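You operate a simulated robot arm through the tools that you are given. There is no shell and no other tool.

The job below is to be done with a simulated robot arm. You get a single attempt, and the scene is never put back.

TASK
Clamp the long bar and dab glue over its top.
Fine: disc to TIGHT before dabbing; glue from the grey pot with the yellow dabber; dabber back, cover shut again; leave the short bar. Set down upright: yellow dabber. A coat counts when it lies all over at full strength: go over it till it gets no stronger.

It is judged by the outcome, as a careful person would: the job done as asked, and still so three seconds after it is handed in. It fails if anything else is knocked over, pushed out of place, dropped, spilled or broken. Lids that push on must go on centred and level and be pressed home; caps that screw on are set level and turned clockwise until they are tight.

THE ROBOT
A 6-joint arm with a two-finger parallel gripper, fixed in place. Base frame: the origin is on the floor under the middle of its stand, x ahead of it, y to its left, z up; the work surface is at about z = 0.9. Units: m, rad, N and s.
With the tool pointing down near the work surface it reaches from about 0.34 to 0.86 m from the base axis. Its first joint turns from -2.007 to 2.007 rad. Payload 3.43 kg.
The tool frame sits at the grasp point between the pads (the TCP): z along the fingers, y along the line on which they close. The tips reach 0.034 m beyond it. Largest opening 0.128 m; finger width 0.024, thickness 0.012; the body of the gripper, 0.048 by 0.13 m, starts 0.096 m behind the TCP.
Orientation is told as [roll, pitch, yaw] about the base's x, y, z axes, in that order, counted from this pose: with the fingers straight down and closing along the base's y, the tool's x points along the base's -x, its y along +y and its z along -z.

THE INTERFACE
- The arm moves only by the tool jog_arm. Its argument "deltas" is a list of rows, each an object of numbers (a shift or turn left out is 0, a gripper value left out holds the last): "ax", "ay", "az": the turn, a rotation vector about the tool's x, y, z in units of 5 degrees (1.0 is 5 degrees); "dx", "dy", "dz": the shift along the tool's x, y, z in units of 30 mm (1.0 is 30 mm); "grip": the opening in per cent of the stroke, from 0 (shut) to 100 (fully open). In form: [{"ax": .., "ay": .., "az": .., "dx": .., "dy": .., "dz": .., "grip": ..}, ...]. A call has 1 to 20 rows; each row shifts and turns the commanded pose from where the row before left it, along the tool's axes as they then stand. A call with a number of a shift or a turn outside -1 to 1 is refused whole. Each row takes 0.2 s and may step no farther than 0.05 m and 0.15 rad from the row before; otherwise, or with a gripper value out of range, the whole call is refused. Where a pose cannot be reached the arm comes as near as it can. A force on the tool above 40 N (or 10 N above the force at the start of the call, whichever is more), or a blocked arm, ends the call early, and 0.2 s more pass. The fingers move at their own pace (about 0.108 m/s each) and stop on an object; they squeeze with about 44 N. The grip force told is the motor's: it shows also when the fingers shut on nothing. Time passes only in rows, and 0.2 s behind the last, so rows that do not move let the fingers close. It gives the time, the measured TCP pose, the force on the tool (base axes), the opening and the grip force at its end, in the units of the frame above (readings bear some noise), with the torque about the TCP (base axes, N m) and any sound that the robot's microphone picked up.
- Cameras (640 x 400 px; columns grow to the right, rows downward): "scene" is fixed at [0.0447, 0.4938, 1.5283]; the picture's right is [-0.20, -0.98, 0.00], its down [-0.63, 0.13, -0.76] and it looks along [0.75, -0.15, -0.64] (base axes); focal length 310 px, centre (320, 200). "wrist" rides on the gripper at [0.076, -0.011, -0.16] in the tool frame; the picture's right is [0.15, 0.99, 0.00], its down [-0.88, 0.13, -0.46] and it looks along [-0.45, 0.07, 0.89] (tool axes); focal length 234 px, centre (320, 200). There is no depth. A picture from a camera that has moved, and an enlarged one, comes with that camera's place and axes in the base frame and with its lens. The place of the scene camera against the robot may be out by one fixed shift of up to 0.012 m in any direction.
- snapshot(camera): a new picture of that camera. The clock stands still meanwhile.
- move_column(by): moves the trunk up (or, below 0, down) by that many m; the arm rides with it, the base frame stays. It gives what a move gives, with no picture.
- close_up(camera, box): a new picture of the part [left, top, right, bottom] of that camera's present view, enlarged. The clock stands still meanwhile.
- sign_off(): hands the job in; it is judged then, once.

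Places have to be worked out from the pictures, the camera data and where the tool is seen. Open the gripper and draw the arm clear of the work before you hand the job in, unless the task says otherwise.

The tools are called after "Emit:" by a JSON object that holds its "api" and its "payload". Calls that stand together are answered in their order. jog_arm: Moves the arm, as the interface text tells. Its arguments: {"type":"object","properties":{"deltas":{"type":"array"}},"required":["deltas"]} The other tools are called the same way: move_column (by) moves the trunk up or down; snapshot (camera) takes a picture; close_up (camera, box) takes an enlarged picture of a part of a camera's view; sign_off () hands the job in.

At the start:

```text
t: 0.0
tcp_pos: [0.4103, 0.3923, 1.2737]
tool_rot: [0.0, -0.002, -0.002]
contact_force: [-0.7, -0.5, -0.5]
wrist_torque: [0.0, 0.01, 0.01]
opening: 0.128
grip_force: 0.0
trunk travel left (down, up): [-0.7, 0.09]
```

scene: 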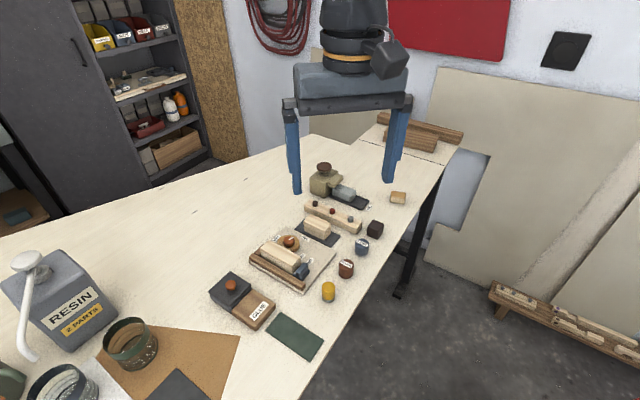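
wrist: 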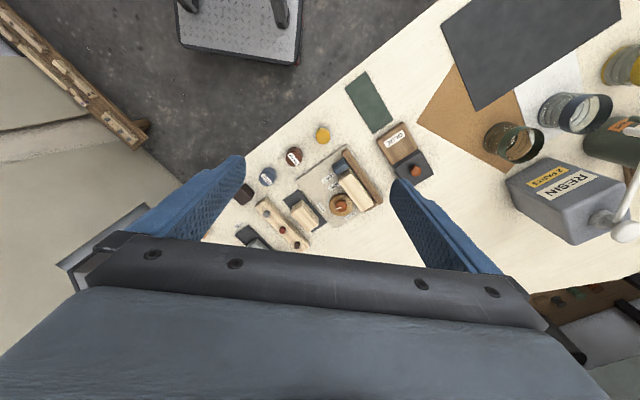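

I start by looking closer at the workspace from both cameras to identify the bars, disc, pots and dabbers.

Emit:
{"api": "close_up", "payload": {"camera": "scene", "box": [200, 220, 360, 360]}}

Emit:
{"api": "close_up", "payload": {"camera": "scene", "box": [280, 150, 420, 260]}}

Emit:
{"api": "close_up", "payload": {"camera": "wrist", "box": [220, 60, 460, 260]}}

```text
2.86 times, centred on (280, 290) of scene
camera zoom: at [0.0447, 0.4938, 1.5283], right [-0.2, -0.98, 0.0], down [-0.63, 0.13, -0.76], along [0.75, -0.15, -0.64], focal length 886 px, centre (434, -57)
```

zoom: 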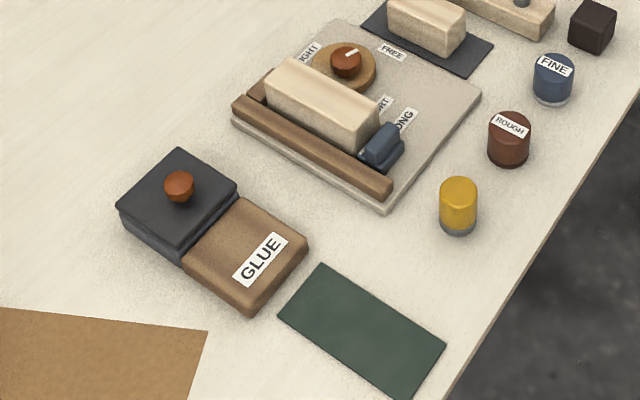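

```text
3.64 times, centred on (350, 205) of scene
camera zoom: at [0.0447, 0.4938, 1.5283], right [-0.2, -0.98, 0.0], down [-0.63, 0.13, -0.76], along [0.75, -0.15, -0.64], focal length 1128 px, centre (211, 182)
```

zoom: 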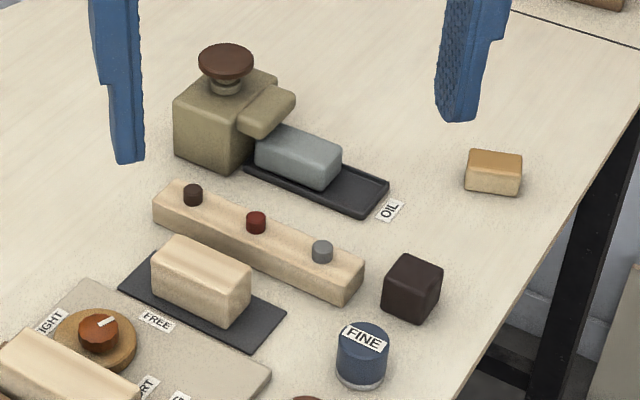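

```text
2.00 times, centred on (340, 160) of wrist
camera zoom: at [0.3343, 0.3806, 1.4343], right [-0.15, 0.99, 0.0], down [0.88, 0.13, 0.46], along [0.45, 0.07, -0.89], focal length 468 px, centre (280, 280)
```

zoom: 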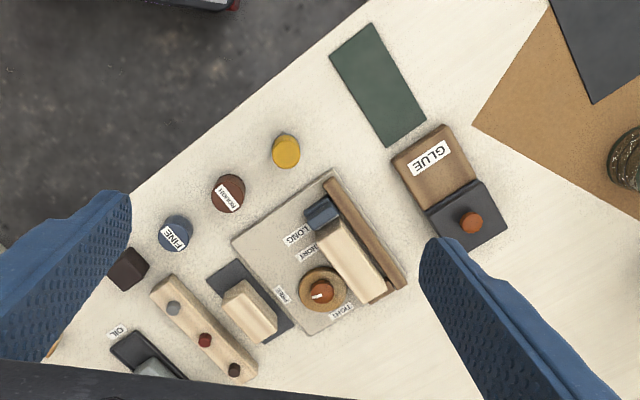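

The board with the fence, disc and stop sits around (0.55, 0.48); the glue pot's knob around (0.47, 0.61). I bring the wrist camera nearer, staying well above everything, to read labels and shapes.

Emit:
{"api": "jog_arm", "payload": {"deltas": [{"dx": 0, "dy": 0.45, "dz": 0.7}, {"dx": 0, "dy": 0.45, "dz": 0.7}, {"dx": 0, "dy": 0.45, "dz": 0.7}, {"dx": 0, "dy": 0.45, "dz": 0.7}, {"dx": 0, "dy": 0.45, "dz": 0.7}, {"dx": 0, "dy": 0.45, "dz": 0.5}]}}

Emit:
{"api": "snapshot", "payload": {"camera": "wrist"}}

```text
t: 1.4
tcp_pos: [0.4101, 0.4766, 1.1545]
tool_rot: [-0.001, 0.0, -0.001]
contact_force: [-0.6, -0.8, -0.4]
wrist_torque: [0.03, 0.0, 0.02]
opening: 0.1278
grip_force: 0.0
trunk travel left (down, up): [-0.7, 0.09]
```

```text
taken
camera wrist: at [0.3342, 0.4638, 1.3141], right [-0.15, 0.99, 0.0], down [0.88, 0.13, 0.46], along [0.45, 0.07, -0.89], focal length 234 px, centre (320, 200)
```

wrist: 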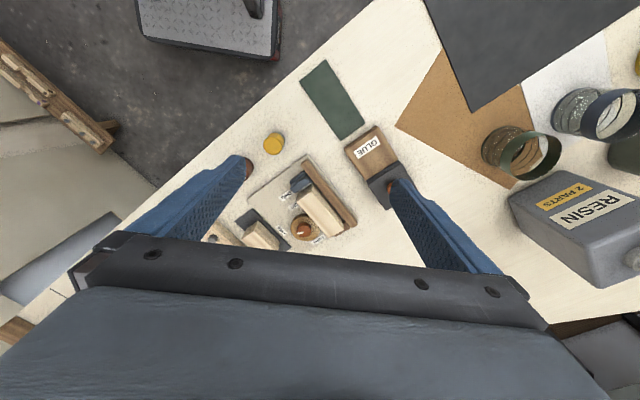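

The view is best with the tool above the objects. I move forward over the board, staying high, for a closer look.

Emit:
{"api": "jog_arm", "payload": {"deltas": [{"dx": -0.8, "dz": 0.2}, {"dx": -0.8, "dz": 0.2}, {"dx": -0.8, "dz": 0.2}, {"dx": -0.8, "dz": 0.2}, {"dx": -0.8, "dz": 0.2}]}}

Emit:
{"api": "snapshot", "payload": {"camera": "wrist"}}

Emit:
{"api": "close_up", "payload": {"camera": "wrist", "box": [200, 0, 460, 240]}}

```text
t: 2.6
tcp_pos: [0.5306, 0.4748, 1.1223]
tool_rot: [0.001, 0.0, 0.0]
contact_force: [-0.1, 0.3, 0.6]
wrist_torque: [0.02, -0.04, -0.02]
opening: 0.128
grip_force: 0.1
trunk travel left (down, up): [-0.7, 0.09]
```

```text
taken
camera wrist: at [0.4545, 0.4621, 1.2839], right [-0.15, 0.99, 0.0], down [0.88, 0.13, 0.46], along [0.45, 0.07, -0.89], focal length 234 px, centre (320, 200)
```

wrist: 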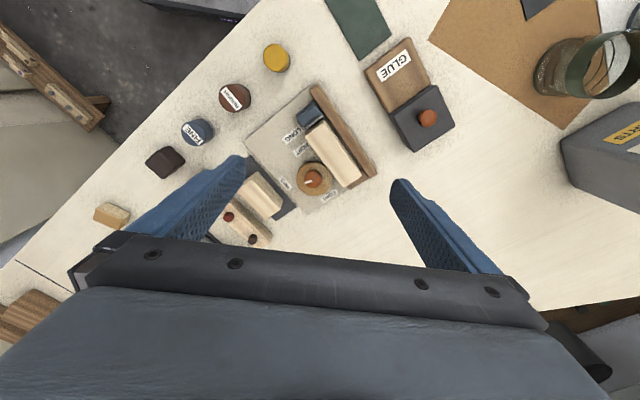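

```text
1.67 times, centred on (330, 120) of wrist
camera zoom: at [0.4545, 0.4621, 1.2839], right [-0.15, 0.99, 0.0], down [0.88, 0.13, 0.46], along [0.45, 0.07, -0.89], focal length 390 px, centre (303, 333)
```

zoom: 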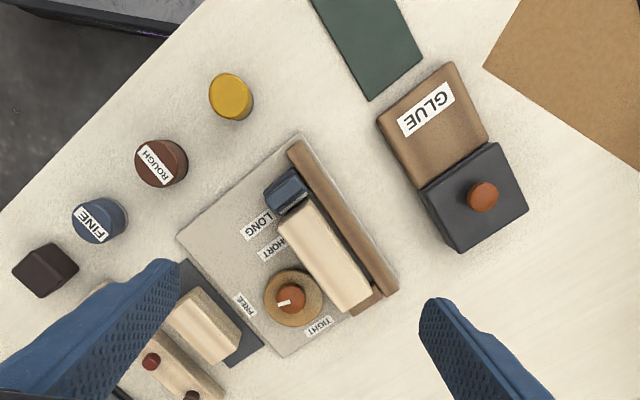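

Emit:
{"api": "close_up", "payload": {"camera": "wrist", "box": [240, 75, 390, 225]}}

Emit:
{"api": "close_up", "payload": {"camera": "wrist", "box": [350, 30, 470, 160]}}

Emit:
{"api": "close_up", "payload": {"camera": "wrist", "box": [140, 30, 300, 190]}}

Emit:
{"api": "close_up", "payload": {"camera": "scene", "box": [240, 220, 340, 300]}}

```text
2.67 times, centred on (315, 150) of wrist
camera zoom: at [0.4545, 0.4621, 1.2839], right [-0.15, 0.99, 0.0], down [0.88, 0.13, 0.46], along [0.45, 0.07, -0.89], focal length 624 px, centre (333, 333)
```

zoom: 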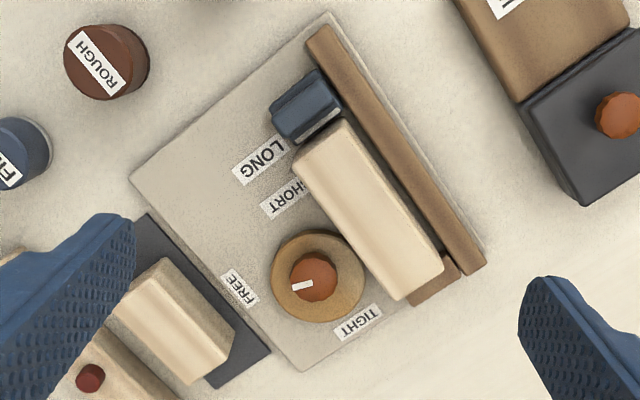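

```text
3.08 times, centred on (410, 95) of wrist
camera zoom: at [0.4545, 0.4621, 1.2839], right [-0.15, 0.99, 0.0], down [0.88, 0.13, 0.46], along [0.45, 0.07, -0.89], focal length 720 px, centre (43, 523)
```

zoom: 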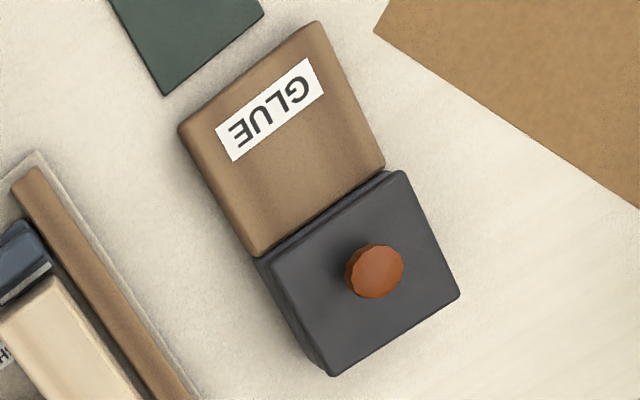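

```text
2.50 times, centred on (220, 110) of wrist
camera zoom: at [0.4545, 0.4621, 1.2839], right [-0.15, 0.99, 0.0], down [0.88, 0.13, 0.46], along [0.45, 0.07, -0.89], focal length 585 px, centre (570, 425)
```

zoom: 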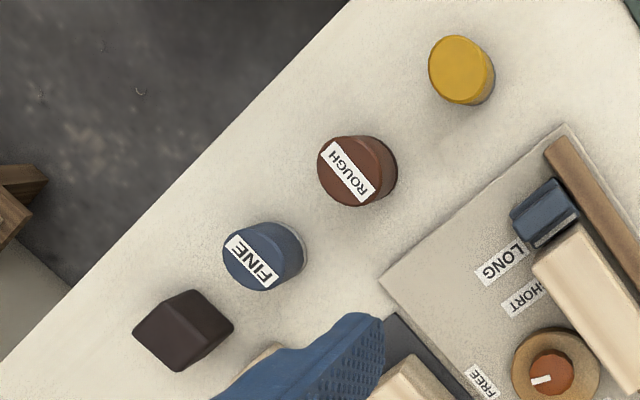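

```text
5.00 times, centred on (290, 260) of scene
camera zoom: at [0.0447, 0.4938, 1.5283], right [-0.2, -0.98, 0.0], down [-0.63, 0.13, -0.76], along [0.75, -0.15, -0.64], focal length 1550 px, centre (470, -100)
```

zoom: 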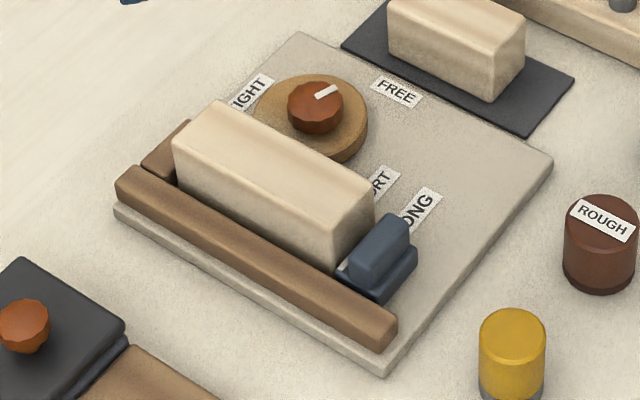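

The jig holds what looks like the long bar already against the end stop and slider at LONG; disc points at FREE. I lower a bit for a sharper look at jig details.

Emit:
{"api": "jog_arm", "payload": {"deltas": [{"dx": -0.5, "dz": 0.8}, {"dx": -0.5, "dz": 0.8}, {"dz": 0.6}]}}

Emit:
{"api": "snapshot", "payload": {"camera": "wrist"}}

Emit:
{"api": "close_up", "payload": {"camera": "wrist", "box": [220, 50, 420, 220]}}

```text
t: 3.4
tcp_pos: [0.5606, 0.4729, 1.0583]
tool_rot: [0.0, 0.0, 0.0]
contact_force: [-0.3, -0.9, -0.3]
wrist_torque: [-0.01, -0.01, 0.02]
opening: 0.1278
grip_force: 0.1
trunk travel left (down, up): [-0.7, 0.09]
```

```text
taken
camera wrist: at [0.4848, 0.4612, 1.2191], right [-0.15, 0.99, 0.0], down [0.88, 0.13, 0.46], along [0.45, 0.07, -0.89], focal length 234 px, centre (320, 200)
```

wrist: 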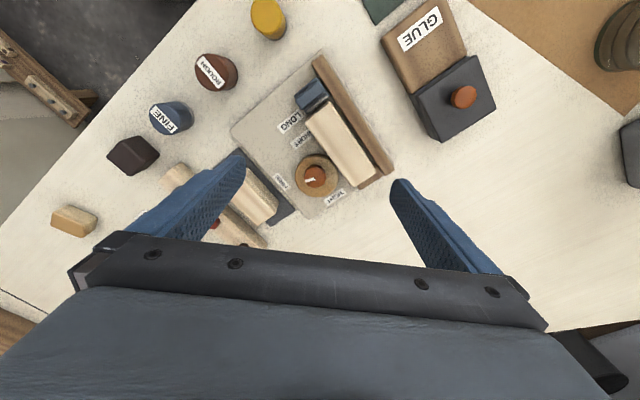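

```text
2.35 times, centred on (320, 135) of wrist
camera zoom: at [0.4848, 0.4612, 1.2191], right [-0.15, 0.99, 0.0], down [0.88, 0.13, 0.46], along [0.45, 0.07, -0.89], focal length 551 px, centre (320, 353)
```

zoom: 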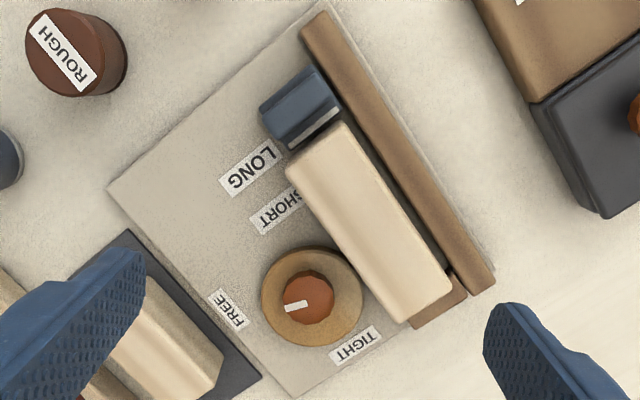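

I take two more views with a large fore-aft baseline so I can triangulate heights and positions accurately.

Emit:
{"api": "jog_arm", "payload": {"deltas": [{"dx": -0.9}, {"dx": -0.9}, {"dx": -0.9}, {"dx": -0.6}]}}

Emit:
{"api": "close_up", "payload": {"camera": "wrist", "box": [200, 0, 400, 140]}}

Emit:
{"api": "snapshot", "payload": {"camera": "wrist"}}

```text
t: 4.4
tcp_pos: [0.6575, 0.4741, 1.0588]
tool_rot: [0.001, 0.001, 0.001]
contact_force: [0.2, -0.6, -0.1]
wrist_torque: [0.0, -0.03, -0.02]
opening: 0.1277
grip_force: 0.0
trunk travel left (down, up): [-0.7, 0.09]
```

```text
2.86 times, centred on (300, 70) of wrist
camera zoom: at [0.5818, 0.4613, 1.2186], right [-0.15, 0.99, 0.0], down [0.88, 0.13, 0.46], along [0.45, 0.07, -0.89], focal length 669 px, centre (377, 571)
```

zoom: 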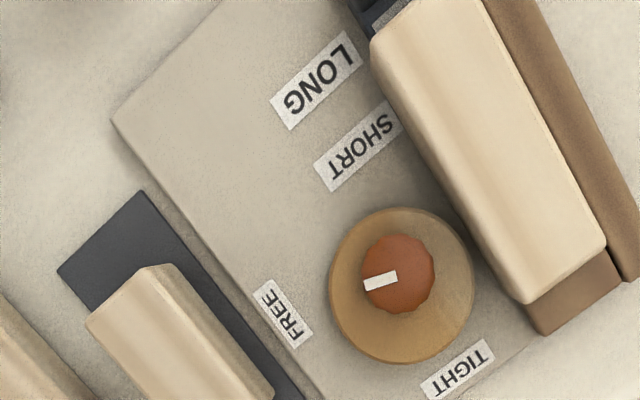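

```text
taken
camera wrist: at [0.5818, 0.4613, 1.2186], right [-0.15, 0.99, 0.0], down [0.88, 0.13, 0.46], along [0.45, 0.07, -0.89], focal length 234 px, centre (320, 200)
```

wrist: 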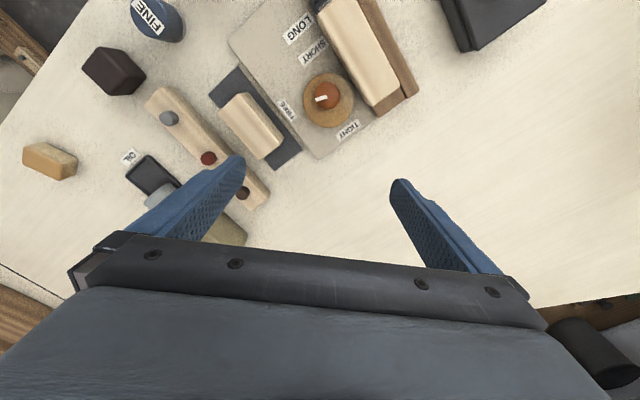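

Triangulation gives the bar top at z≈0.944, about 0.10 × 0.035 m, centre ≈(0.551, 0.499), axis at 45°; disc knob at ≈(0.596, 0.472), top z≈0.934. Now I move back to view the yellow dabber and glue pot.

Emit:
{"api": "jog_arm", "payload": {"deltas": [{"dx": 0.95, "dy": 0.1}, {"dx": 0.95, "dy": 0.1}, {"dx": 0.95, "dy": 0.1}, {"dx": 0.95, "dy": 0.1}, {"dx": 0.95, "dy": 0.1}, {"dx": 0.95, "dy": 0.1}, {"dx": 0.6, "dy": 0.1}]}}

Emit:
{"api": "snapshot", "payload": {"camera": "wrist"}}

Emit:
{"api": "close_up", "payload": {"camera": "wrist", "box": [170, 40, 320, 160]}}

Emit:
{"api": "close_up", "payload": {"camera": "wrist", "box": [350, 70, 480, 200]}}

```text
t: 6.0
tcp_pos: [0.4702, 0.4942, 1.0589]
tool_rot: [0.0, -0.001, -0.002]
contact_force: [0.2, -0.9, 0.6]
wrist_torque: [0.0, 0.02, 0.01]
opening: 0.1282
grip_force: 0.0
trunk travel left (down, up): [-0.7, 0.09]
```

```text
taken
camera wrist: at [0.3955, 0.483, 1.218], right [-0.15, 0.99, 0.0], down [0.88, 0.13, 0.46], along [0.45, 0.07, -0.89], focal length 234 px, centre (320, 200)
```

wrist: 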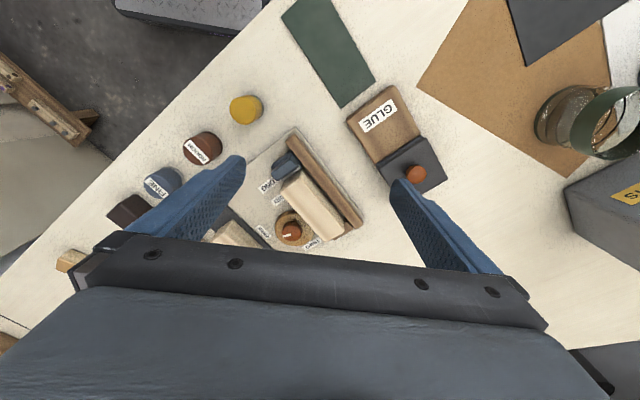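

```text
3.33 times, centred on (245, 100) of wrist
camera zoom: at [0.3955, 0.483, 1.218], right [-0.15, 0.99, 0.0], down [0.88, 0.13, 0.46], along [0.45, 0.07, -0.89], focal length 781 px, centre (570, 533)
```

zoom: 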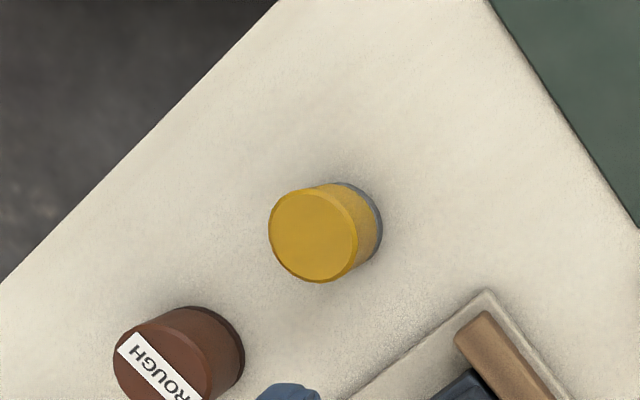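

```text
3.08 times, centred on (415, 135) of wrist
camera zoom: at [0.3955, 0.483, 1.218], right [-0.15, 0.99, 0.0], down [0.88, 0.13, 0.46], along [0.45, 0.07, -0.89], focal length 720 px, centre (28, 400)
```

zoom: 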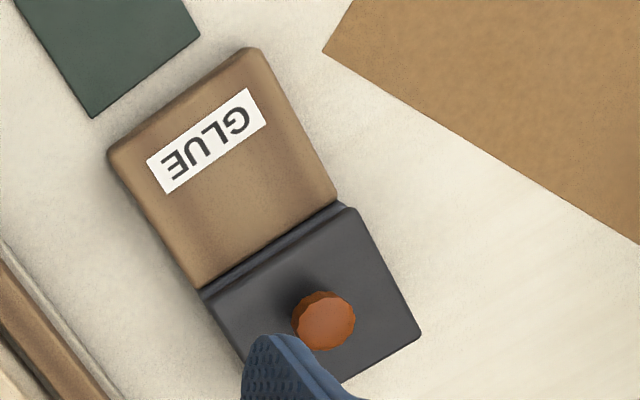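

Emit:
{"api": "close_up", "payload": {"camera": "scene", "box": [200, 260, 290, 335]}}

Emit:
{"api": "close_up", "payload": {"camera": "scene", "box": [290, 150, 380, 220]}}

Emit:
{"api": "close_up", "payload": {"camera": "scene", "box": [300, 240, 380, 310]}}

```text
5.33 times, centred on (245, 298) of scene
camera zoom: at [0.0447, 0.4938, 1.5283], right [-0.2, -0.98, 0.0], down [-0.63, 0.13, -0.76], along [0.75, -0.15, -0.64], focal length 1654 px, centre (720, -320)
```

zoom: 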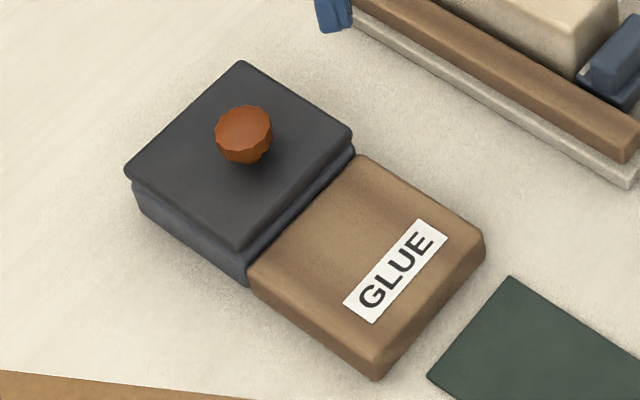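

```text
5.71 times, centred on (335, 185) of scene
camera zoom: at [0.0447, 0.4938, 1.5283], right [-0.2, -0.98, 0.0], down [-0.63, 0.13, -0.76], along [0.75, -0.15, -0.64], focal length 1772 px, centre (234, 286)
```

zoom: 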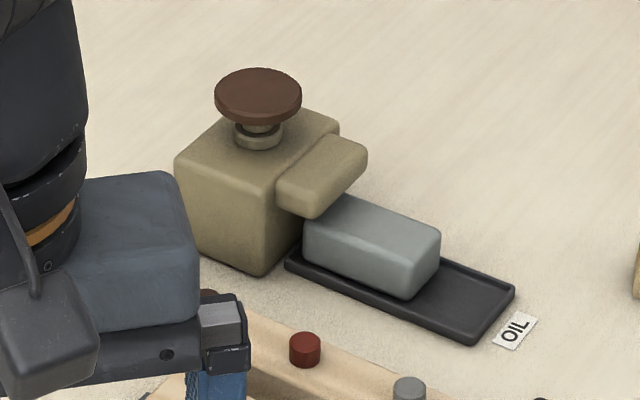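

```text
5.71 times, centred on (340, 275) of scene
camera zoom: at [0.0447, 0.4938, 1.5283], right [-0.2, -0.98, 0.0], down [-0.63, 0.13, -0.76], along [0.75, -0.15, -0.64], focal length 1772 px, centre (206, -229)
```

zoom: 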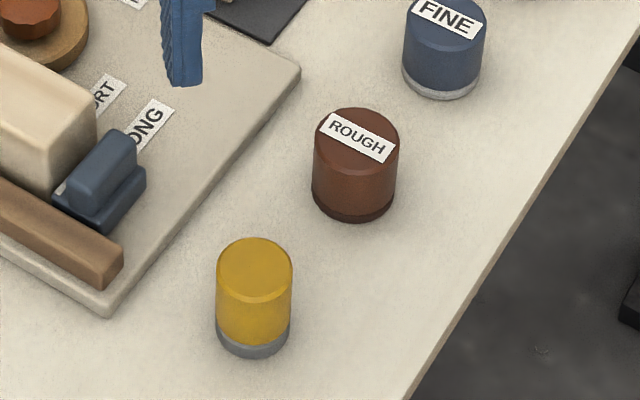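

The grey pot's cover has an orange knob at ≈(0.478, 0.614, top 0.951); the yellow dabber is at ≈(0.437, 0.404), dia ≈0.03, top ≈0.945. First job is the disc: I move over its knob, narrow the fingers and yaw slightly so they clear the bar at both ends of the turn.

Emit:
{"api": "jog_arm", "payload": {"deltas": [{"dx": -0.839, "dy": -0.148}, {"dx": -0.839, "dy": -0.148}, {"dx": -0.839, "dy": -0.148}, {"dx": -0.839, "dy": -0.148}, {"dx": -0.839, "dy": -0.148, "grip": 34}, {"az": 1, "dz": 0.5}, {"az": 1, "dz": 0.5}, {}]}}

Emit:
{"api": "snapshot", "payload": {"camera": "wrist"}}

Emit:
{"api": "close_up", "payload": {"camera": "scene", "box": [240, 190, 360, 290]}}

```text
t: 7.8
tcp_pos: [0.5953, 0.4739, 1.0268]
tool_rot: [0.002, -0.001, -0.174]
contact_force: [0.1, 0.3, 0.0]
wrist_torque: [-0.03, 0.02, 0.05]
opening: 0.0436
grip_force: 0.0
trunk travel left (down, up): [-0.7, 0.09]
```

```text
taken
camera wrist: at [0.5187, 0.4754, 1.1873], right [0.03, 1.0, 0.0], down [0.89, -0.02, 0.46], along [0.46, -0.01, -0.89], focal length 234 px, centre (320, 200)
```

wrist: 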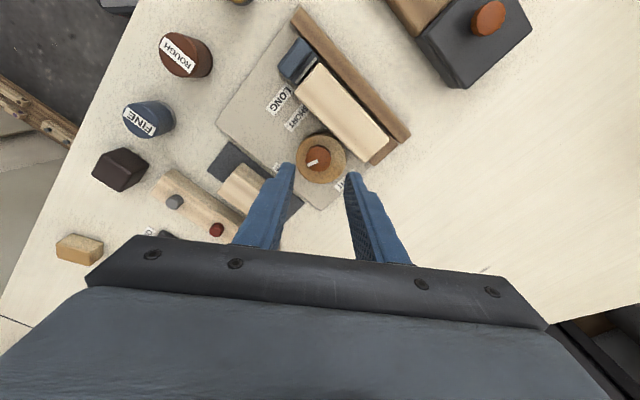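

```text
4.00 times, centred on (300, 240) of scene
camera zoom: at [0.0447, 0.4938, 1.5283], right [-0.2, -0.98, 0.0], down [-0.63, 0.13, -0.76], along [0.75, -0.15, -0.64], focal length 1240 px, centre (400, 40)
```

zoom: 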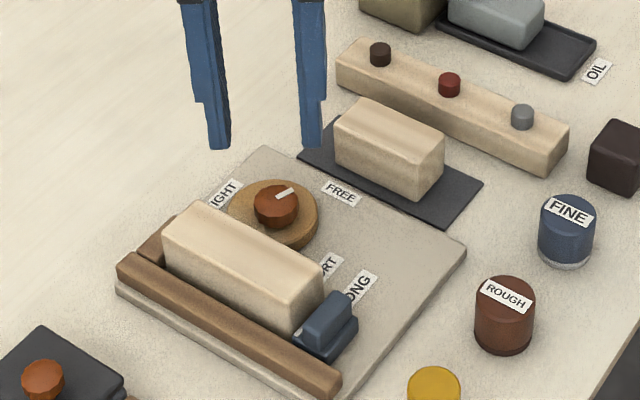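

Emit:
{"api": "close_up", "payload": {"camera": "wrist", "box": [270, 110, 370, 200]}}

```text
4.44 times, centred on (320, 155) of wrist
camera zoom: at [0.5187, 0.4754, 1.1873], right [0.03, 1.0, 0.0], down [0.89, -0.02, 0.46], along [0.46, -0.01, -0.89], focal length 1041 px, centre (320, 400)
```

zoom: 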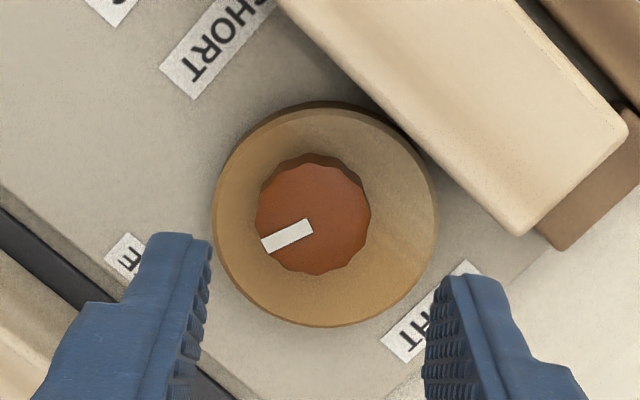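

The knob is at ≈(0.597, 0.472); fingers at 44 mm opening straddle it with clearance to the bar. I descend so the tips stop just above the disc.

Emit:
{"api": "jog_arm", "payload": {"deltas": [{"dx": -0.05, "dy": -0.06, "dz": 0.6}, {"dz": 0.6}, {"dz": 0.5}, {"dz": 0.3}, {"dz": 0.2}]}}

Emit:
{"api": "snapshot", "payload": {"camera": "wrist"}}

Emit:
{"api": "close_up", "payload": {"camera": "scene", "box": [250, 200, 340, 270]}}

```text
t: 9.0
tcp_pos: [0.5966, 0.4695, 0.9614]
tool_rot: [0.0, 0.001, -0.174]
contact_force: [0.0, -0.6, 0.1]
wrist_torque: [-0.01, 0.0, 0.0]
opening: 0.0435
grip_force: 0.0
trunk travel left (down, up): [-0.7, 0.09]
```

```text
taken
camera wrist: at [0.5203, 0.4722, 1.1218], right [0.03, 1.0, 0.0], down [0.89, -0.02, 0.46], along [0.46, -0.01, -0.89], focal length 234 px, centre (320, 200)
```

wrist: 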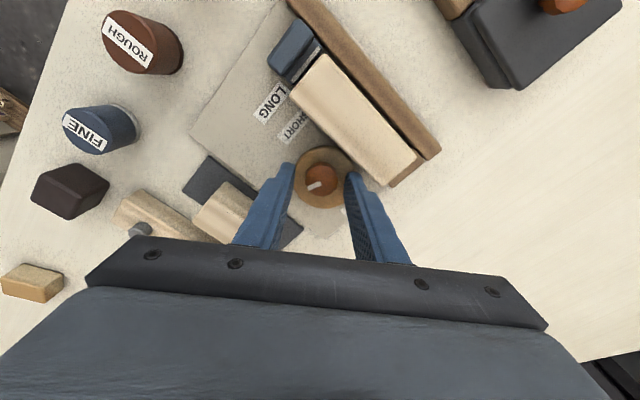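

```text
5.71 times, centred on (295, 235) of scene
camera zoom: at [0.0447, 0.4938, 1.5283], right [-0.2, -0.98, 0.0], down [-0.63, 0.13, -0.76], along [0.75, -0.15, -0.64], focal length 1772 px, centre (463, 0)
```

zoom: 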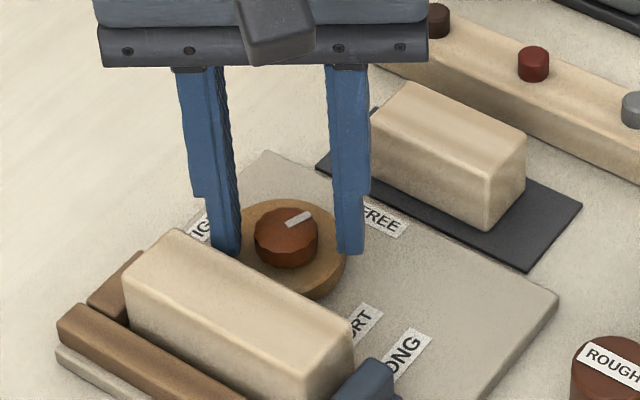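

Fingertips straddle the knob; I correct 2.5 mm in y, go 4 mm lower and close.

Emit:
{"api": "jog_arm", "payload": {"deltas": [{"dy": 0.08, "dz": 0.12}, {}, {"grip": 0}, {}, {}]}}

Emit:
{"api": "close_up", "payload": {"camera": "wrist", "box": [250, 110, 400, 230]}}

```text
t: 10.2
tcp_pos: [0.5976, 0.4713, 0.9575]
tool_rot: [-0.002, 0.0, -0.174]
contact_force: [-3.9, -11.7, 1.3]
wrist_torque: [-0.29, 0.46, -0.02]
opening: 0.0273
grip_force: 44.8
trunk travel left (down, up): [-0.7, 0.09]
```

```text
3.33 times, centred on (325, 170) of wrist
camera zoom: at [0.5213, 0.4734, 1.1185], right [0.03, 1.0, 0.0], down [0.89, -0.02, 0.45], along [0.45, -0.01, -0.89], focal length 781 px, centre (303, 300)
```

zoom: 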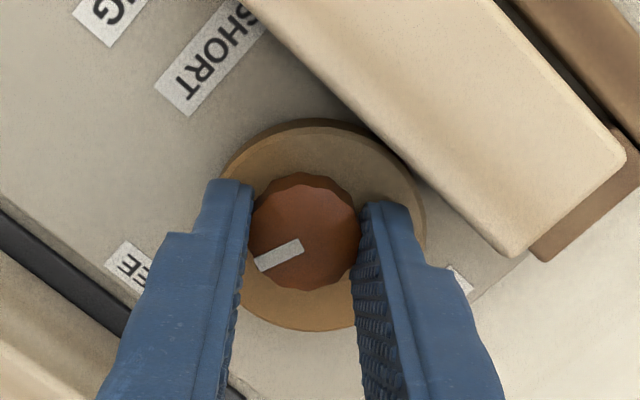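

Knob gripped (27 mm). A small side force suggests ~1 mm offset; I relax that and turn counter-clockwise (FREE→TIGHT) by 40° first, watching torque.

Emit:
{"api": "jog_arm", "payload": {"deltas": [{"dy": -0.03}, {"az": -1}, {"az": -1}, {"az": -1}, {"az": -1}, {"az": -1}, {"az": -1}, {"az": -1}, {"az": -1}, {}]}}

Emit:
{"api": "close_up", "payload": {"camera": "wrist", "box": [250, 90, 400, 230]}}

Emit:
{"api": "close_up", "payload": {"camera": "scene", "box": [240, 200, 340, 280]}}

```text
t: 12.4
tcp_pos: [0.5975, 0.4734, 0.9582]
tool_rot: [0.0, -0.002, 0.526]
contact_force: [2.8, 4.2, -6.7]
wrist_torque: [0.59, -0.99, 0.03]
opening: 0.0273
grip_force: 44.9
trunk travel left (down, up): [-0.7, 0.09]
```

```text
2.86 times, centred on (325, 160) of wrist
camera zoom: at [0.5375, 0.4245, 1.1184], right [-0.62, 0.78, 0.0], down [0.7, 0.55, 0.46], along [0.36, 0.28, -0.89], focal length 669 px, centre (306, 314)
```

zoom: 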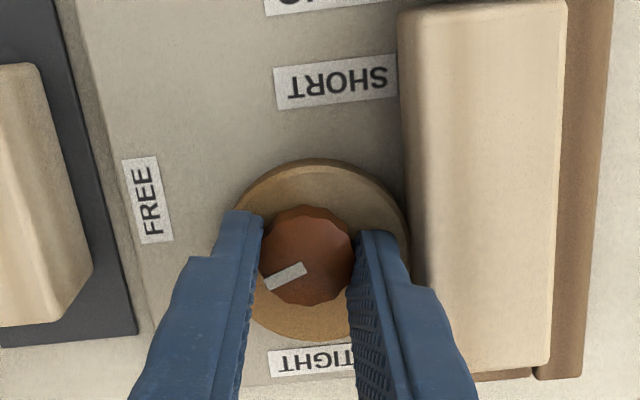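

```text
5.00 times, centred on (290, 240) of scene
camera zoom: at [0.0447, 0.4938, 1.5283], right [-0.2, -0.98, 0.0], down [-0.63, 0.13, -0.76], along [0.75, -0.15, -0.64], focal length 1550 px, centre (470, 0)
```

zoom: 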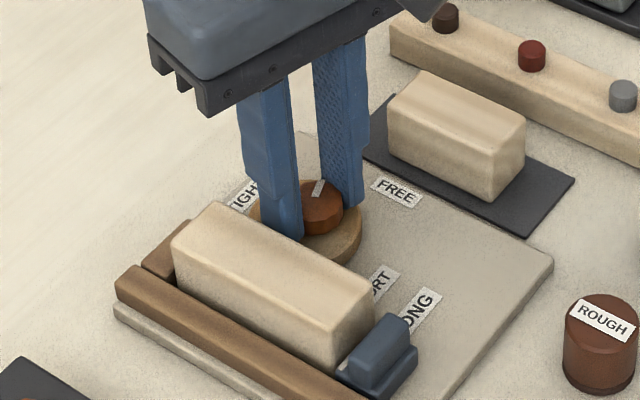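

The knob follows the tool with little torque and no bar contact. I continue turning toward TIGHT.

Emit:
{"api": "jog_arm", "payload": {"deltas": [{"az": -1}, {"az": -1}, {"az": -1}, {"az": -1}, {"az": -1}, {"az": -1}, {"az": -1}, {"az": -1}, {}]}}

Emit:
{"api": "close_up", "payload": {"camera": "wrist", "box": [250, 90, 400, 230]}}

Emit:
{"api": "close_up", "payload": {"camera": "scene", "box": [240, 200, 340, 280]}}

```text
t: 14.4
tcp_pos: [0.5974, 0.4739, 0.9586]
tool_rot: [0.0, 0.001, 1.224]
contact_force: [-6.5, 15.3, -2.6]
wrist_torque: [0.33, 0.11, -0.07]
opening: 0.0274
grip_force: 45.2
trunk travel left (down, up): [-0.7, 0.09]
```

```text
2.86 times, centred on (325, 160) of wrist
camera zoom: at [0.5814, 0.3978, 1.1185], right [-0.98, 0.2, 0.0], down [0.18, 0.87, 0.46], along [0.09, 0.45, -0.89], focal length 669 px, centre (306, 314)
```

zoom: 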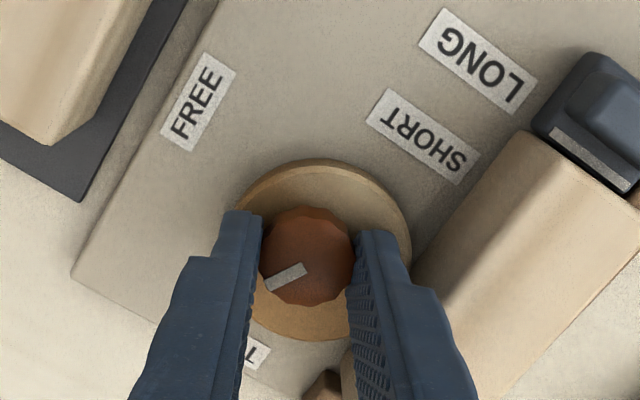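

```text
5.00 times, centred on (290, 240) of scene
camera zoom: at [0.0447, 0.4938, 1.5283], right [-0.2, -0.98, 0.0], down [-0.63, 0.13, -0.76], along [0.75, -0.15, -0.64], focal length 1550 px, centre (470, 0)
```

zoom: 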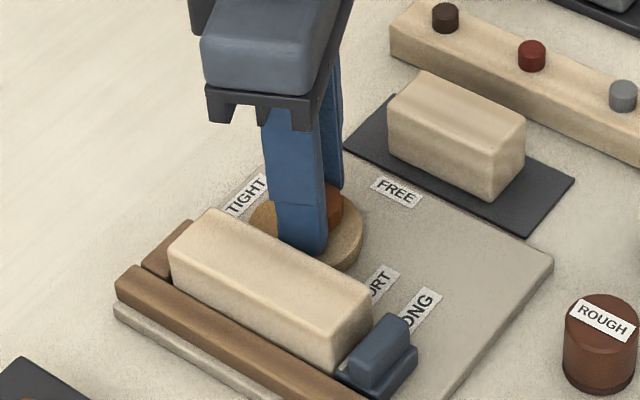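

80° turned; the bar is being pressed to the fence. I relieve the side force with a ~1 mm shift and go on turning in small increments while watching the torque and pointer.

Emit:
{"api": "jog_arm", "payload": {"deltas": [{"dx": -0.03, "dy": 0.03}, {"az": -1}, {"az": -1}, {"az": -1}, {}]}}

Emit:
{"api": "close_up", "payload": {"camera": "wrist", "box": [250, 90, 400, 230]}}

```text
t: 15.6
tcp_pos: [0.5962, 0.4735, 0.9587]
tool_rot: [-0.001, 0.002, 1.485]
contact_force: [-11.3, 7.4, -3.6]
wrist_torque: [0.2, 0.4, -0.04]
opening: 0.027
grip_force: 44.9
trunk travel left (down, up): [-0.7, 0.09]
```

```text
2.86 times, centred on (325, 160) of wrist
camera zoom: at [0.601, 0.3967, 1.1186], right [-1.0, -0.06, 0.0], down [-0.05, 0.89, 0.45], along [-0.03, 0.45, -0.89], focal length 669 px, centre (306, 314)
```

zoom: 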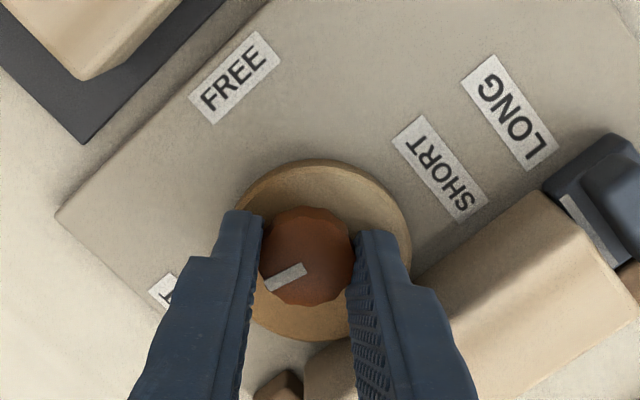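

Emit:
{"api": "jog_arm", "payload": {"deltas": [{"dx": -0.01, "dy": 0.03}, {"az": -1}, {"az": -1}, {}]}}

Emit:
{"api": "snapshot", "payload": {"camera": "wrist"}}

Emit:
{"api": "close_up", "payload": {"camera": "scene", "box": [240, 200, 340, 280]}}

```text
t: 16.6
tcp_pos: [0.5963, 0.4728, 0.958]
tool_rot: [-0.001, 0.001, 1.658]
contact_force: [-8.6, 4.3, -4.2]
wrist_torque: [0.16, 0.13, -0.04]
opening: 0.0272
grip_force: 44.8
trunk travel left (down, up): [-0.7, 0.09]
```

```text
taken
camera wrist: at [0.6138, 0.3985, 1.1186], right [-0.97, -0.23, 0.0], down [-0.21, 0.87, 0.46], along [-0.11, 0.44, -0.89], focal length 234 px, centre (320, 200)
```

wrist: 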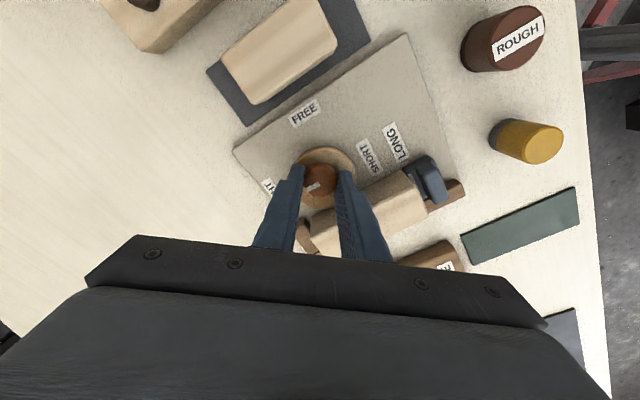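

```text
5.00 times, centred on (290, 240) of scene
camera zoom: at [0.0447, 0.4938, 1.5283], right [-0.2, -0.98, 0.0], down [-0.63, 0.13, -0.76], along [0.75, -0.15, -0.64], focal length 1550 px, centre (470, 0)
```

zoom: 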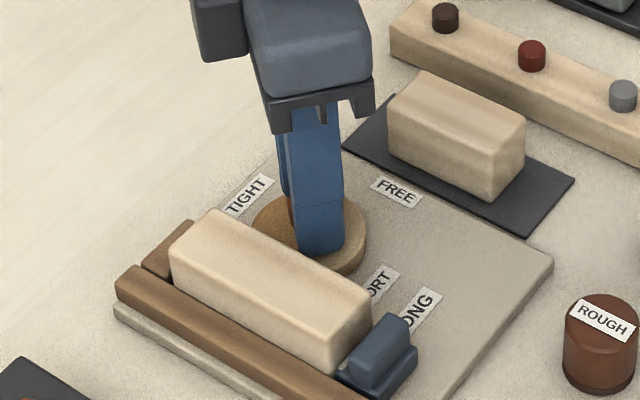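

Emit:
{"api": "jog_arm", "payload": {"deltas": [{"az": -0.5}, {"az": -0.5}, {}]}}

Emit:
{"api": "close_up", "payload": {"camera": "wrist", "box": [250, 120, 370, 220]}}

```text
t: 17.4
tcp_pos: [0.5959, 0.4726, 0.9578]
tool_rot: [0.0, 0.0, 1.746]
contact_force: [-9.0, 1.4, -4.4]
wrist_torque: [0.37, 0.24, -0.7]
opening: 0.0274
grip_force: 45.1
trunk travel left (down, up): [-0.7, 0.09]
```

```text
4.00 times, centred on (310, 170) of wrist
camera zoom: at [0.6202, 0.4, 1.1186], right [-0.95, -0.32, 0.0], down [-0.28, 0.84, 0.46], along [-0.14, 0.43, -0.89], focal length 937 px, centre (360, 320)
```

zoom: 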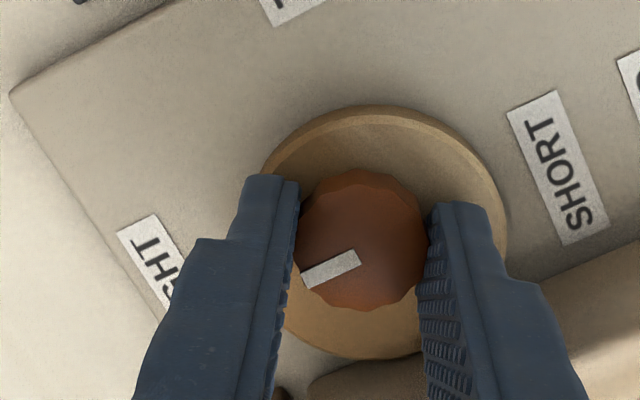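

At 110° of turn the torque jumped to 0.7 N·m — the tight stop is near. I try a further 2.5° to confirm.

Emit:
{"api": "jog_arm", "payload": {"deltas": [{"az": -0.5}, {}]}}

Emit:
{"api": "close_up", "payload": {"camera": "wrist", "box": [250, 120, 370, 220]}}

```text
t: 18.0
tcp_pos: [0.5944, 0.4744, 0.9577]
tool_rot: [0.0, -0.001, 1.79]
contact_force: [-9.1, -0.2, -4.9]
wrist_torque: [0.11, 0.27, -0.44]
opening: 0.0273
grip_force: 45.7
trunk travel left (down, up): [-0.7, 0.09]
```

```text
4.00 times, centred on (310, 170) of wrist
camera zoom: at [0.6232, 0.4015, 1.1186], right [-0.93, -0.36, 0.0], down [-0.32, 0.83, 0.46], along [-0.16, 0.42, -0.89], focal length 937 px, centre (360, 320)
```

zoom: 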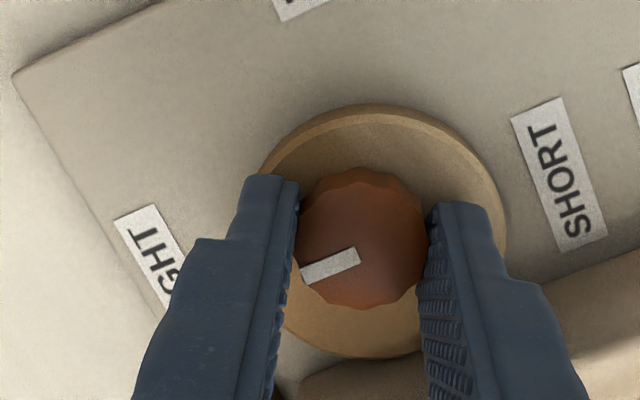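

The grip began to slip at the stop, so the disc is hard against TIGHT. I open the fingers moderately, rise, and inspect.

Emit:
{"api": "jog_arm", "payload": {"deltas": [{"grip": 36}, {}, {}, {"dz": -0.5}, {"dz": -0.9}, {"dz": -0.9}, {"dz": -0.9}]}}

Emit:
{"api": "snapshot", "payload": {"camera": "wrist"}}

Emit:
{"api": "close_up", "payload": {"camera": "wrist", "box": [230, 80, 440, 250]}}

Emit:
{"api": "close_up", "payload": {"camera": "scene", "box": [240, 200, 340, 280]}}

```text
t: 19.6
tcp_pos: [0.5953, 0.4727, 1.0561]
tool_rot: [0.0, 0.001, 1.789]
contact_force: [0.8, 0.3, 0.6]
wrist_torque: [-0.02, -0.01, 0.0]
opening: 0.046
grip_force: 0.1
trunk travel left (down, up): [-0.7, 0.09]
```

```text
taken
camera wrist: at [0.6236, 0.4003, 1.2168], right [-0.93, -0.36, 0.0], down [-0.32, 0.83, 0.46], along [-0.16, 0.43, -0.89], focal length 234 px, centre (320, 200)
```

wrist: 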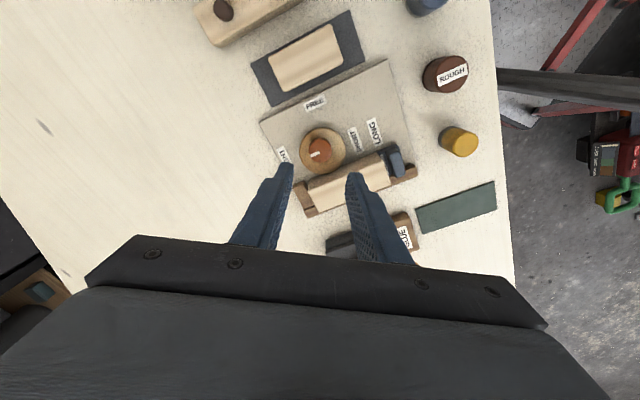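

```text
2.35 times, centred on (335, 165) of wrist
camera zoom: at [0.6236, 0.4003, 1.2168], right [-0.93, -0.36, 0.0], down [-0.32, 0.83, 0.46], along [-0.16, 0.43, -0.89], focal length 551 px, centre (285, 282)
```

zoom: 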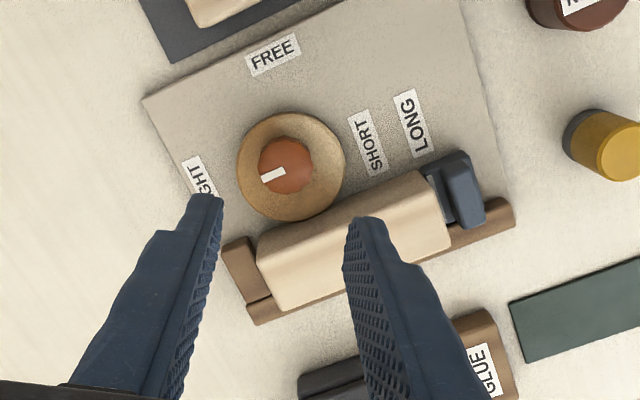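

```text
5.00 times, centred on (290, 240) of scene
camera zoom: at [0.0447, 0.4938, 1.5283], right [-0.2, -0.98, 0.0], down [-0.63, 0.13, -0.76], along [0.75, -0.15, -0.64], focal length 1550 px, centre (470, 0)
```

zoom: 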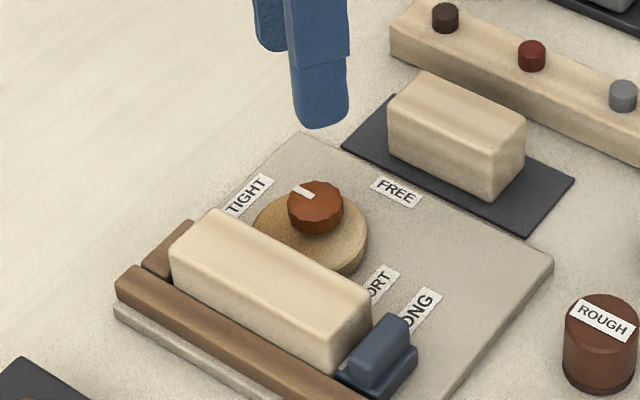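

The pointer is at TIGHT and the bar is pressed against the fence. Next the pot cover: I rotate the tool to 45° and move above its knob at ≈(0.478, 0.614).

Emit:
{"api": "jog_arm", "payload": {"deltas": [{"az": 0.96, "grip": 36}, {"az": 0.96}, {"az": 0.96}, {"az": 0.96}, {"az": 0.96}, {"az": 0.96}, {"az": 0.96}, {"az": 0.96}, {"az": 0.96}, {"az": 0.96}, {"az": 0.96}, {"az": 0.96}, {"dx": -0.081, "dy": 0.869}, {"dx": -0.081, "dy": 0.869}, {"dx": -0.081, "dy": 0.869}, {"dx": -0.081, "dy": 0.869}, {"dx": -0.081, "dy": 0.869}, {"dx": -0.081, "dy": 0.869}, {"dx": -0.081, "dy": 0.869}]}}

Emit:
{"api": "snapshot", "payload": {"camera": "wrist"}}

Emit:
{"api": "close_up", "payload": {"camera": "wrist", "box": [240, 60, 400, 220]}}

Emit:
{"api": "close_up", "payload": {"camera": "scene", "box": [240, 200, 340, 280]}}

```text
t: 23.6
tcp_pos: [0.4794, 0.6126, 1.0558]
tool_rot: [0.001, 0.0, 0.785]
contact_force: [0.8, -0.2, 1.7]
wrist_torque: [0.03, 0.03, 0.02]
opening: 0.0464
grip_force: 0.2
trunk travel left (down, up): [-0.7, 0.09]
```

```text
taken
camera wrist: at [0.4335, 0.5514, 1.2168], right [-0.8, 0.6, 0.0], down [0.53, 0.71, 0.46], along [0.27, 0.37, -0.89], focal length 234 px, centre (320, 200)
```

wrist: 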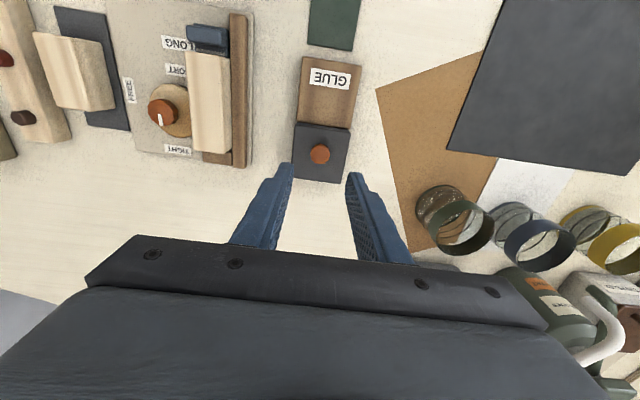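

```text
2.50 times, centred on (320, 140) of wrist
camera zoom: at [0.4335, 0.5514, 1.2168], right [-0.8, 0.6, 0.0], down [0.53, 0.71, 0.46], along [0.27, 0.37, -0.89], focal length 585 px, centre (320, 350)
```

zoom: 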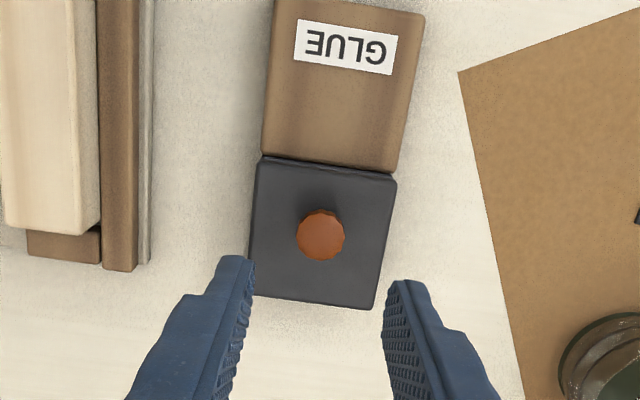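

```text
5.00 times, centred on (290, 240) of scene
camera zoom: at [0.0447, 0.4938, 1.5283], right [-0.2, -0.98, 0.0], down [-0.63, 0.13, -0.76], along [0.75, -0.15, -0.64], focal length 1550 px, centre (470, 0)
```

zoom: 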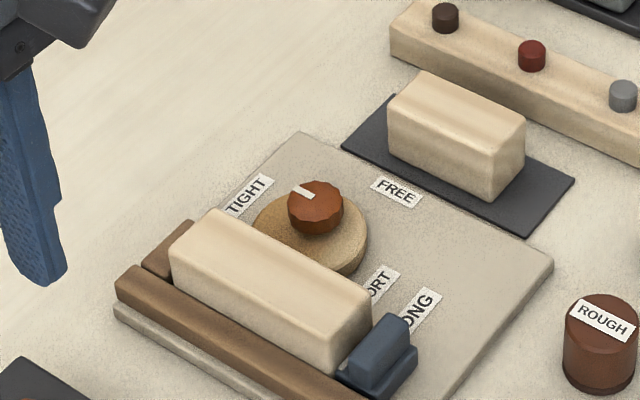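

The cover is ~64 mm square aligned at 45°, the knob is within 1 mm of the tool axis. I descend so the tips are just above the cover.

Emit:
{"api": "jog_arm", "payload": {"deltas": [{"dz": 0.8}, {"dz": 0.8}, {"dz": 0.5}, {"dz": 0.3}, {"dz": 0.2}]}}

Emit:
{"api": "close_up", "payload": {"camera": "wrist", "box": [240, 100, 400, 230]}}

Emit:
{"api": "close_up", "payload": {"camera": "scene", "box": [190, 250, 290, 330]}}

```text
t: 24.8
tcp_pos: [0.4776, 0.615, 0.9763]
tool_rot: [0.002, 0.0, 0.784]
contact_force: [0.3, -0.3, -0.1]
wrist_torque: [0.02, -0.03, 0.0]
opening: 0.0462
grip_force: 0.1
trunk travel left (down, up): [-0.7, 0.09]
```

```text
3.08 times, centred on (320, 165) of wrist
camera zoom: at [0.4331, 0.5528, 1.137], right [-0.8, 0.6, 0.0], down [0.53, 0.71, 0.46], along [0.27, 0.37, -0.89], focal length 720 px, centre (320, 308)
```

zoom: 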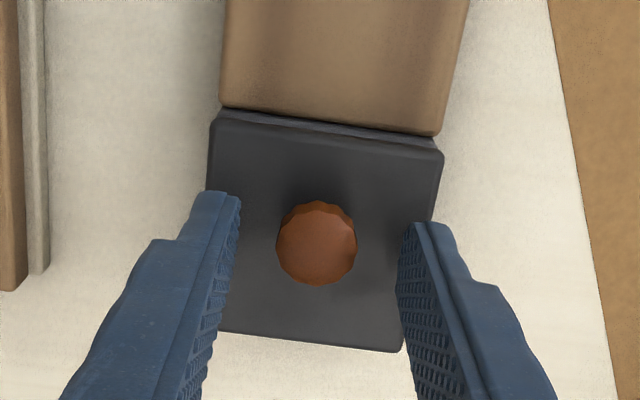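

```text
5.00 times, centred on (240, 290) of scene
camera zoom: at [0.0447, 0.4938, 1.5283], right [-0.2, -0.98, 0.0], down [-0.63, 0.13, -0.76], along [0.75, -0.15, -0.64], focal length 1550 px, centre (720, -250)
```

zoom: 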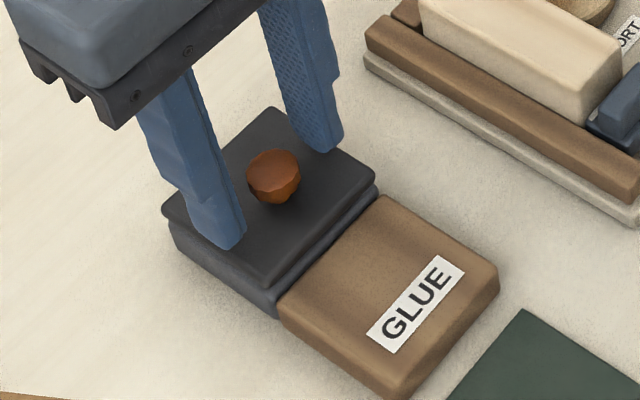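

Fingers straddle the knob cleanly; I close on it.

Emit:
{"api": "jog_arm", "payload": {"deltas": [{"grip": 0}, {}, {}, {}]}}

Emit:
{"api": "close_up", "payload": {"camera": "scene", "box": [190, 250, 290, 330]}}

```text
t: 25.8
tcp_pos: [0.4785, 0.6157, 0.977]
tool_rot: [0.002, 0.001, 0.783]
contact_force: [4.4, -4.4, -1.1]
wrist_torque: [0.16, -0.47, -0.02]
opening: 0.0214
grip_force: 45.0
trunk travel left (down, up): [-0.7, 0.09]
```

```text
5.00 times, centred on (240, 290) of scene
camera zoom: at [0.0447, 0.4938, 1.5283], right [-0.2, -0.98, 0.0], down [-0.63, 0.13, -0.76], along [0.75, -0.15, -0.64], focal length 1550 px, centre (720, -250)
```

zoom: 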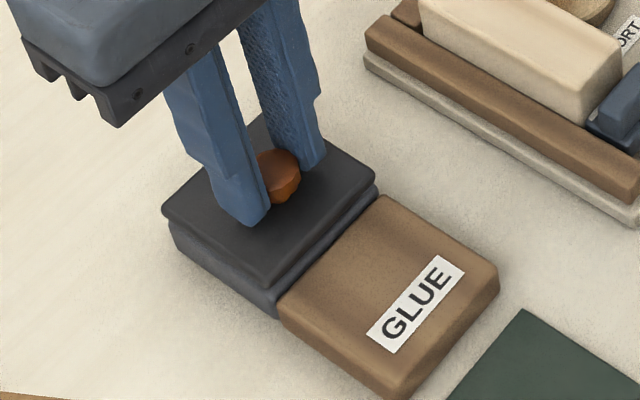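

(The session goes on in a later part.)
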